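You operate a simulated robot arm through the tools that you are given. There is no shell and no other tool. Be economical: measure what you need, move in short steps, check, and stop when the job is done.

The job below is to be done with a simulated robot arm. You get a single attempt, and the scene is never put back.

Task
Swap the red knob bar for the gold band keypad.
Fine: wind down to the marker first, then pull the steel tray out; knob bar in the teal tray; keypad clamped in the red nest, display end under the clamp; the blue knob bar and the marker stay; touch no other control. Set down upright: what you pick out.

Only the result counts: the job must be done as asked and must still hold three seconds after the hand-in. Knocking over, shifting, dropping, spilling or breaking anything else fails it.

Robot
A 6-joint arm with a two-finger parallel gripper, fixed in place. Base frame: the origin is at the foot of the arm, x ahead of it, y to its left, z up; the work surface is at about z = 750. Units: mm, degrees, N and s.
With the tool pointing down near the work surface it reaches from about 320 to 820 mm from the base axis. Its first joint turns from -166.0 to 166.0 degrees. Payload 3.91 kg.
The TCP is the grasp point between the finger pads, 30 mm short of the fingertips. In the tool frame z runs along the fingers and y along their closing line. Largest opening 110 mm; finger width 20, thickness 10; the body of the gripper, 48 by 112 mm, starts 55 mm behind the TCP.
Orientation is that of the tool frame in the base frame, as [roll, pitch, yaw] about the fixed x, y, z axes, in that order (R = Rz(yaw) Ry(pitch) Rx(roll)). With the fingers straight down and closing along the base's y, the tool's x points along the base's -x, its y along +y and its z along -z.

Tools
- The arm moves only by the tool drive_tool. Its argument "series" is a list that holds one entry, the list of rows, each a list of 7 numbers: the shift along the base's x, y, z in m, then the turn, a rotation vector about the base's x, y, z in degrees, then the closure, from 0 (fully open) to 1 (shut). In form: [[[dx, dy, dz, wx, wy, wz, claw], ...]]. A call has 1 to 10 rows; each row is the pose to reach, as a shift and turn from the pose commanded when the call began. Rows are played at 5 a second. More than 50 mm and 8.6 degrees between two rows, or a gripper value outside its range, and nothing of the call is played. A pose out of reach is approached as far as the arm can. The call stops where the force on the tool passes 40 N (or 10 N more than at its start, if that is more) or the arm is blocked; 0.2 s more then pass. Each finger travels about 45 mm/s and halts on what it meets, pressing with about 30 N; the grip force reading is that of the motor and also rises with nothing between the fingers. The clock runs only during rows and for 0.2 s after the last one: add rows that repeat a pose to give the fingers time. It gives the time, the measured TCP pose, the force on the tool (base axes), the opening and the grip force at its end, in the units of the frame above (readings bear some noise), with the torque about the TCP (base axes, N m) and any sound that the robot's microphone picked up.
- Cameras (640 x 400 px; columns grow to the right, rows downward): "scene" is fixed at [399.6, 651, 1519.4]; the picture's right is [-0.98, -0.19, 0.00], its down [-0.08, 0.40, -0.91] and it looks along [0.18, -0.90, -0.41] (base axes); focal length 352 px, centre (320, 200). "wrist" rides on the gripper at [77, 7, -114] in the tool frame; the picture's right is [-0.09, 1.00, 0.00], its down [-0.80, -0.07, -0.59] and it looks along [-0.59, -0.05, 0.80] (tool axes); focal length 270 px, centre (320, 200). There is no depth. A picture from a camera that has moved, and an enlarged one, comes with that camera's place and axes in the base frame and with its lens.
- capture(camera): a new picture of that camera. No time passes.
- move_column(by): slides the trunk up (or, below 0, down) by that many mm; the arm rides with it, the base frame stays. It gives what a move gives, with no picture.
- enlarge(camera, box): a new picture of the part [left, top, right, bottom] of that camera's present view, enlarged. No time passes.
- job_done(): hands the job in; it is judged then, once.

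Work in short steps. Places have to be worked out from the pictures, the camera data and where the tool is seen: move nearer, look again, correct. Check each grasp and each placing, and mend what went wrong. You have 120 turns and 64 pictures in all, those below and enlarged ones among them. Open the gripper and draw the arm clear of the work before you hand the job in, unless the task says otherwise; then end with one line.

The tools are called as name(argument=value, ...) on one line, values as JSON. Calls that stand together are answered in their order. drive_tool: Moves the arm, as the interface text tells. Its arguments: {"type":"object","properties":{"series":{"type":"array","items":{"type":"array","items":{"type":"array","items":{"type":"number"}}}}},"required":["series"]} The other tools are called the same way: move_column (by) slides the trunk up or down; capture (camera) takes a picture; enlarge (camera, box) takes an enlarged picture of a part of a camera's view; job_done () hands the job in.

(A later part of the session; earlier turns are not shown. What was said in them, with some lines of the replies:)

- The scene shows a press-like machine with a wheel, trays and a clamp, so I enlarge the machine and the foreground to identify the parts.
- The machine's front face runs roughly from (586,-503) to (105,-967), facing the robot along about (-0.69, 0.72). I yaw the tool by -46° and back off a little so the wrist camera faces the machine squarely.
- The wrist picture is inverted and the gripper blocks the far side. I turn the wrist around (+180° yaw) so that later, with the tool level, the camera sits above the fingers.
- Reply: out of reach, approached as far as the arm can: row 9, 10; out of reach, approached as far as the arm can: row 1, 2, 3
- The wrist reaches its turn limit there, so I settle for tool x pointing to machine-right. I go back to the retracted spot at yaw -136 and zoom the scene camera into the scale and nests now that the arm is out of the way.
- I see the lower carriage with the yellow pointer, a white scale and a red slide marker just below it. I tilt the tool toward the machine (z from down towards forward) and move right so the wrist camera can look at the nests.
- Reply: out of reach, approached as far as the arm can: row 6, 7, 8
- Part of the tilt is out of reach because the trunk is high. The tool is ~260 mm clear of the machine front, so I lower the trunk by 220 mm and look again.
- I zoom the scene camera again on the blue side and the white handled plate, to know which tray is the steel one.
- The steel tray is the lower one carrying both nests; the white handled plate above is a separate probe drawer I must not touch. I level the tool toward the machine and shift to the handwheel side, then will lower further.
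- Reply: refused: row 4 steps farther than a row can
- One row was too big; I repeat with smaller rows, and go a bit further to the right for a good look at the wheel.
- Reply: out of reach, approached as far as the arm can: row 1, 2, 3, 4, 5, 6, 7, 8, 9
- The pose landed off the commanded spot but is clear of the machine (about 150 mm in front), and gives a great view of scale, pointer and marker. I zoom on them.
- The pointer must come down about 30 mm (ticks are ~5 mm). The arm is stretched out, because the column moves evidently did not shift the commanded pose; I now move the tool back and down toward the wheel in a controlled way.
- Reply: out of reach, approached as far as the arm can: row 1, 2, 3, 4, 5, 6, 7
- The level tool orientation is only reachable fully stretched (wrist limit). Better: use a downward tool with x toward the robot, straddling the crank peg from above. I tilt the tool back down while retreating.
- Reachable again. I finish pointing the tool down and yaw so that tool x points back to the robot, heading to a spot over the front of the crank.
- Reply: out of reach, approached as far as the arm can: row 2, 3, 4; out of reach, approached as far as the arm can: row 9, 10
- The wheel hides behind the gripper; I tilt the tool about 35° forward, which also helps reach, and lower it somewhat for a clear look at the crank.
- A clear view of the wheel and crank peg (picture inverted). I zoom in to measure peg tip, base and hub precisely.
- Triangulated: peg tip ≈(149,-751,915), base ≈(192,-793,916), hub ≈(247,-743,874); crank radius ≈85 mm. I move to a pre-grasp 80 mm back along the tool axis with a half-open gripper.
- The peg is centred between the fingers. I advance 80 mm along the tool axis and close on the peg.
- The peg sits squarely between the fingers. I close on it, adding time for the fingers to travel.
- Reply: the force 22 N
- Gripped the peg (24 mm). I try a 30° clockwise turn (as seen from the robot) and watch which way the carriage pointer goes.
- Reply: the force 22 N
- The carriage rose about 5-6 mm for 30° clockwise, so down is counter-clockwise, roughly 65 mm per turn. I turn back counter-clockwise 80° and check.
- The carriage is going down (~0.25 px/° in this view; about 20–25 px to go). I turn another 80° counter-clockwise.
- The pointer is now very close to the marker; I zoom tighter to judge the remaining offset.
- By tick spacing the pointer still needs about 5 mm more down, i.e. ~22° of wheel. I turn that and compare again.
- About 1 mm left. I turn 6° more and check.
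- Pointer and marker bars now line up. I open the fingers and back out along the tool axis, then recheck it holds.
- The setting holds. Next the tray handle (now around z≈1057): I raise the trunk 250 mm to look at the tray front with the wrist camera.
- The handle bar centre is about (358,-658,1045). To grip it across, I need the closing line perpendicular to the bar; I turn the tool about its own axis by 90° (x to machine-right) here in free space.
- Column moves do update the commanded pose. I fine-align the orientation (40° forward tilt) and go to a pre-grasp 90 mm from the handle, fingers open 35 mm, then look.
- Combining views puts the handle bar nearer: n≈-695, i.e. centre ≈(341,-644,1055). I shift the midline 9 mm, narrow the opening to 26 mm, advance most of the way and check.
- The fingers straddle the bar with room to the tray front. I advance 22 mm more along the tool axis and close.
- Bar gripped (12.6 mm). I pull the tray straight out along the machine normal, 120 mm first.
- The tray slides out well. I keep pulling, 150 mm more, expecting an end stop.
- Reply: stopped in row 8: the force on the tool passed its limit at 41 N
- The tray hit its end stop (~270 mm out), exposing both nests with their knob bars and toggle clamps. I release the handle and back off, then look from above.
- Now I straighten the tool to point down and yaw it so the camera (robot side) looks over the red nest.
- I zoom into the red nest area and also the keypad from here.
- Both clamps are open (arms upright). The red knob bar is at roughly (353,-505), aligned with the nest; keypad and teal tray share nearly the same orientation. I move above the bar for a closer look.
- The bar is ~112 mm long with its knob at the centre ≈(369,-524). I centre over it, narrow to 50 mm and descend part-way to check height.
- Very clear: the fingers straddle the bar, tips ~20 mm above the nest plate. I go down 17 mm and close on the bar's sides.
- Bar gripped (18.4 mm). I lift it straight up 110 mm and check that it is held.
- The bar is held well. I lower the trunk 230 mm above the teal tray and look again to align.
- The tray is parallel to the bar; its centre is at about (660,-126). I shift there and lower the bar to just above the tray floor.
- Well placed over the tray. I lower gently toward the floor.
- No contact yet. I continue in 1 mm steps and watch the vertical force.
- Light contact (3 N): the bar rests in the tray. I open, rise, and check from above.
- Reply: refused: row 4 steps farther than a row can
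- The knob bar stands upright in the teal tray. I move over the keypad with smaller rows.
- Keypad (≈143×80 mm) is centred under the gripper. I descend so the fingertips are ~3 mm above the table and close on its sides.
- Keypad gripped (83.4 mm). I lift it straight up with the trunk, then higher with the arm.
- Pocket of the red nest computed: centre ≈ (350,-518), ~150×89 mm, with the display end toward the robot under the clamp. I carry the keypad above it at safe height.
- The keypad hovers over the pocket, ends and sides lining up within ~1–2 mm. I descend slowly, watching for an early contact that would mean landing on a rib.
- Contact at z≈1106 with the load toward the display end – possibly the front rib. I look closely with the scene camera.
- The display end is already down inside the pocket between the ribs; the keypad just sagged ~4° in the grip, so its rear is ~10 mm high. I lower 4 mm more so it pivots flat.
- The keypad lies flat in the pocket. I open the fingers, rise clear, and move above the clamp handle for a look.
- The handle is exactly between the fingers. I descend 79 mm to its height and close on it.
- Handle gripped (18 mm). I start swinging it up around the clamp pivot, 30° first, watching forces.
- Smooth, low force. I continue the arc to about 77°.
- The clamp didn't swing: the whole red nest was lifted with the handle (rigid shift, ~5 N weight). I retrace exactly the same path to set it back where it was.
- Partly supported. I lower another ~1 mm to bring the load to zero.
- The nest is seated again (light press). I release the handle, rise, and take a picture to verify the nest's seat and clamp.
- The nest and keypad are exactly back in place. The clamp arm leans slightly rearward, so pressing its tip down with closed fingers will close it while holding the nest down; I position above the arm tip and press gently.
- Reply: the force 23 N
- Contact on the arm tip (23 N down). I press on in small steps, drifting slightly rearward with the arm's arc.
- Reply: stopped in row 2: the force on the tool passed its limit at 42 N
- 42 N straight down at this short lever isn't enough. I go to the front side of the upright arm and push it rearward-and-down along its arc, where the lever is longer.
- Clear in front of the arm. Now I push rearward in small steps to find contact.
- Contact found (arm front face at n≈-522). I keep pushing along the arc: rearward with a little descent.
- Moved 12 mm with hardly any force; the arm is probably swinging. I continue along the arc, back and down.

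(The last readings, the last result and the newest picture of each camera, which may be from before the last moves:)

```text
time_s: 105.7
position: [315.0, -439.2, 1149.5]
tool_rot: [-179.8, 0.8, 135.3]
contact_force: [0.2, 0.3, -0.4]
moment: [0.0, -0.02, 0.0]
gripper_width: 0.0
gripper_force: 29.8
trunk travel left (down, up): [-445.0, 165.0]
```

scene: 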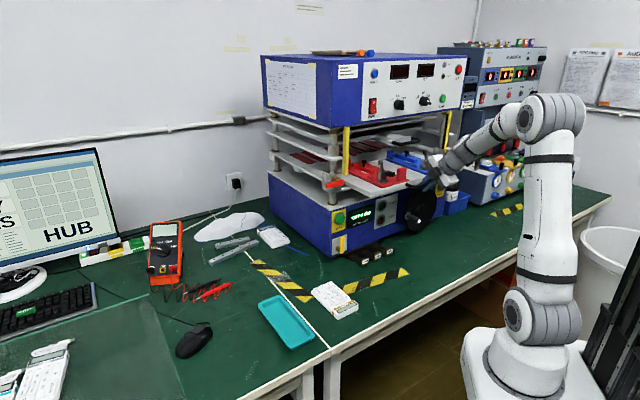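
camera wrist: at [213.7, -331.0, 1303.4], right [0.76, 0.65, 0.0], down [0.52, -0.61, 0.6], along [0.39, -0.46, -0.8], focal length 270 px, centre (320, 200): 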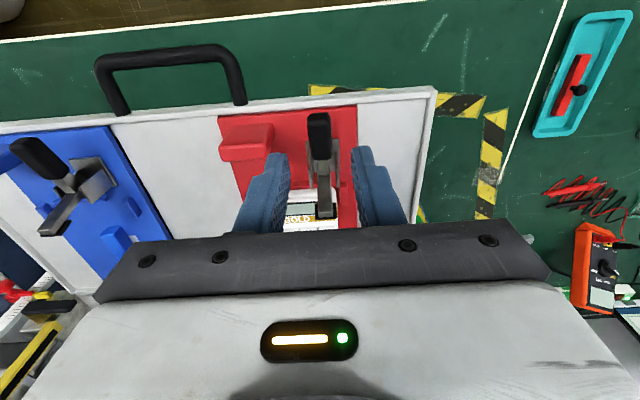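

No load with the tip where the arm used to stand, so the arm has swung. I lower slowly to find it and press it home.

drive_tool(series=[[[0.0005, -0.0005, -0.002, 0, 0, 0, 1], [0.001, -0.001, -0.004, 0, 0, 0, 1], [0.0015, -0.0015, -0.006, 0, 0, 0, 1], [0.002, -0.002, -0.008, 0, 0, 0, 1], [0.002, -0.002, -0.01, 0, 0, 0, 1]]])

```text
time_s: 106.9
position: [315.9, -441.8, 1140.4]
tool_rot: [-179.8, 0.8, 135.4]
contact_force: [-0.2, 0.2, -0.8]
moment: [0.01, 0.01, -0.05]
gripper_width: 0.0
gripper_force: 29.9
trunk travel left (down, up): [-445.0, 165.0]
```

Still free at tip z≈1110. I spend a picture to see the actual clamp state.

enlarge(camera="scene", box=[360, 145, 440, 205])

```text
6.67 times, centred on (400, 175) of scene
camera zoom: at [399.6, 651.0, 1519.4], right [-0.98, -0.19, 0.0], down [-0.08, 0.4, -0.91], along [0.18, -0.9, -0.41], focal length 2350 px, centre (-213, 367)
```

zoom: 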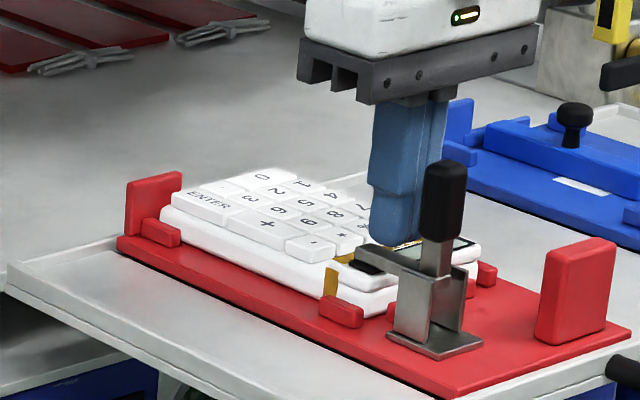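

The clamp is closed: arm horizontal with its pad on the display end, handle upright, nest in place. I press lightly down to confirm it is home.

drive_tool(series=[[[0, 0, -0.002, 0, 0, 0, 1], [0, 0, -0.004, 0, 0, 0, 1], [0, 0, -0.0055, 0, 0, 0, 1]]])

```text
time_s: 107.7
position: [316.5, -442.2, 1134.8]
tool_rot: [180.0, 0.7, 135.3]
contact_force: [0.0, -0.3, 0.3]
moment: [0.01, 0.01, -0.02]
gripper_width: 0.0
gripper_force: 30.1
trunk travel left (down, up): [-445.0, 165.0]
```

drive_tool(series=[[[0, 0, -0.0015, 0, 0, 0, 1], [0, 0, -0.003, 0, 0, 0, 1], [0, 0, -0.0045, 0, 0, 0, 1]]])

```text
time_s: 108.5
position: [315.8, -443.3, 1132.2]
tool_rot: [-179.8, 1.1, 135.4]
contact_force: [3.6, -0.2, 18.8]
moment: [0.13, 0.08, -0.01]
gripper_width: 0.2
gripper_force: 30.2
trunk travel left (down, up): [-445.0, 165.0]
```

Firm contact at the arm (19 N), so it is home. I retreat straight up, then draw the arm back clear of the work.

drive_tool(series=[[[0, 0, 0.005, 0, 0, 0, 1], [0, 0, 0.03, 0, 0, 0, 1], [0, 0, 0.07, 0, 0, 0, 1], [0, 0, 0.11, 0, 0, 0, 0.8], [0, 0, 0.13, 0, 0, 0, 0.6], [-0.025, 0.035, 0.13, 0, 0, 0, 0.4], [-0.05, 0.07, 0.13, 0, 0, 0, 0.2], [-0.075, 0.105, 0.13, 0, 0, 0, 0], [-0.09, 0.13, 0.13, 0, 0, 0, 0], [-0.09, 0.13, 0.13, 0, 0, 0, 0]]])

capture(camera="scene")

```text
time_s: 110.7
position: [227.8, -310.9, 1260.6]
tool_rot: [-179.7, 0.7, 135.3]
contact_force: [0.0, -0.3, -0.5]
moment: [-0.01, 0.01, -0.02]
gripper_width: 110.1
gripper_force: 0.0
trunk travel left (down, up): [-445.0, 165.0]
```

```text
0 pictures are left
```

scene: 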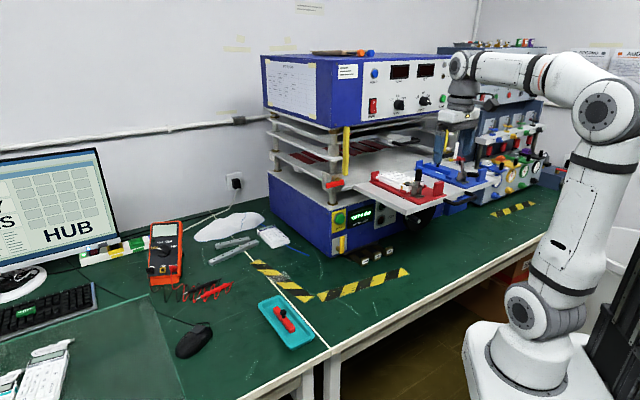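

The final picture shows the tray still out, the keypad in the red nest with the clamp handle upright, and the knob bar in the teal tray. The gripper is open and the arm is clear, so I hand the job in.

job_done()

```text
The job is handed in.
```

I handed the job in: carriage wound down to the marker, steel tray pulled out, red knob bar upright in the teal tray, and the gold band keypad clamped in the red nest with its display end under the clamp. On the way I briefly lifted the red nest by its clamp handle, then set it back; a picture showed it within about 1 mm of where it was.
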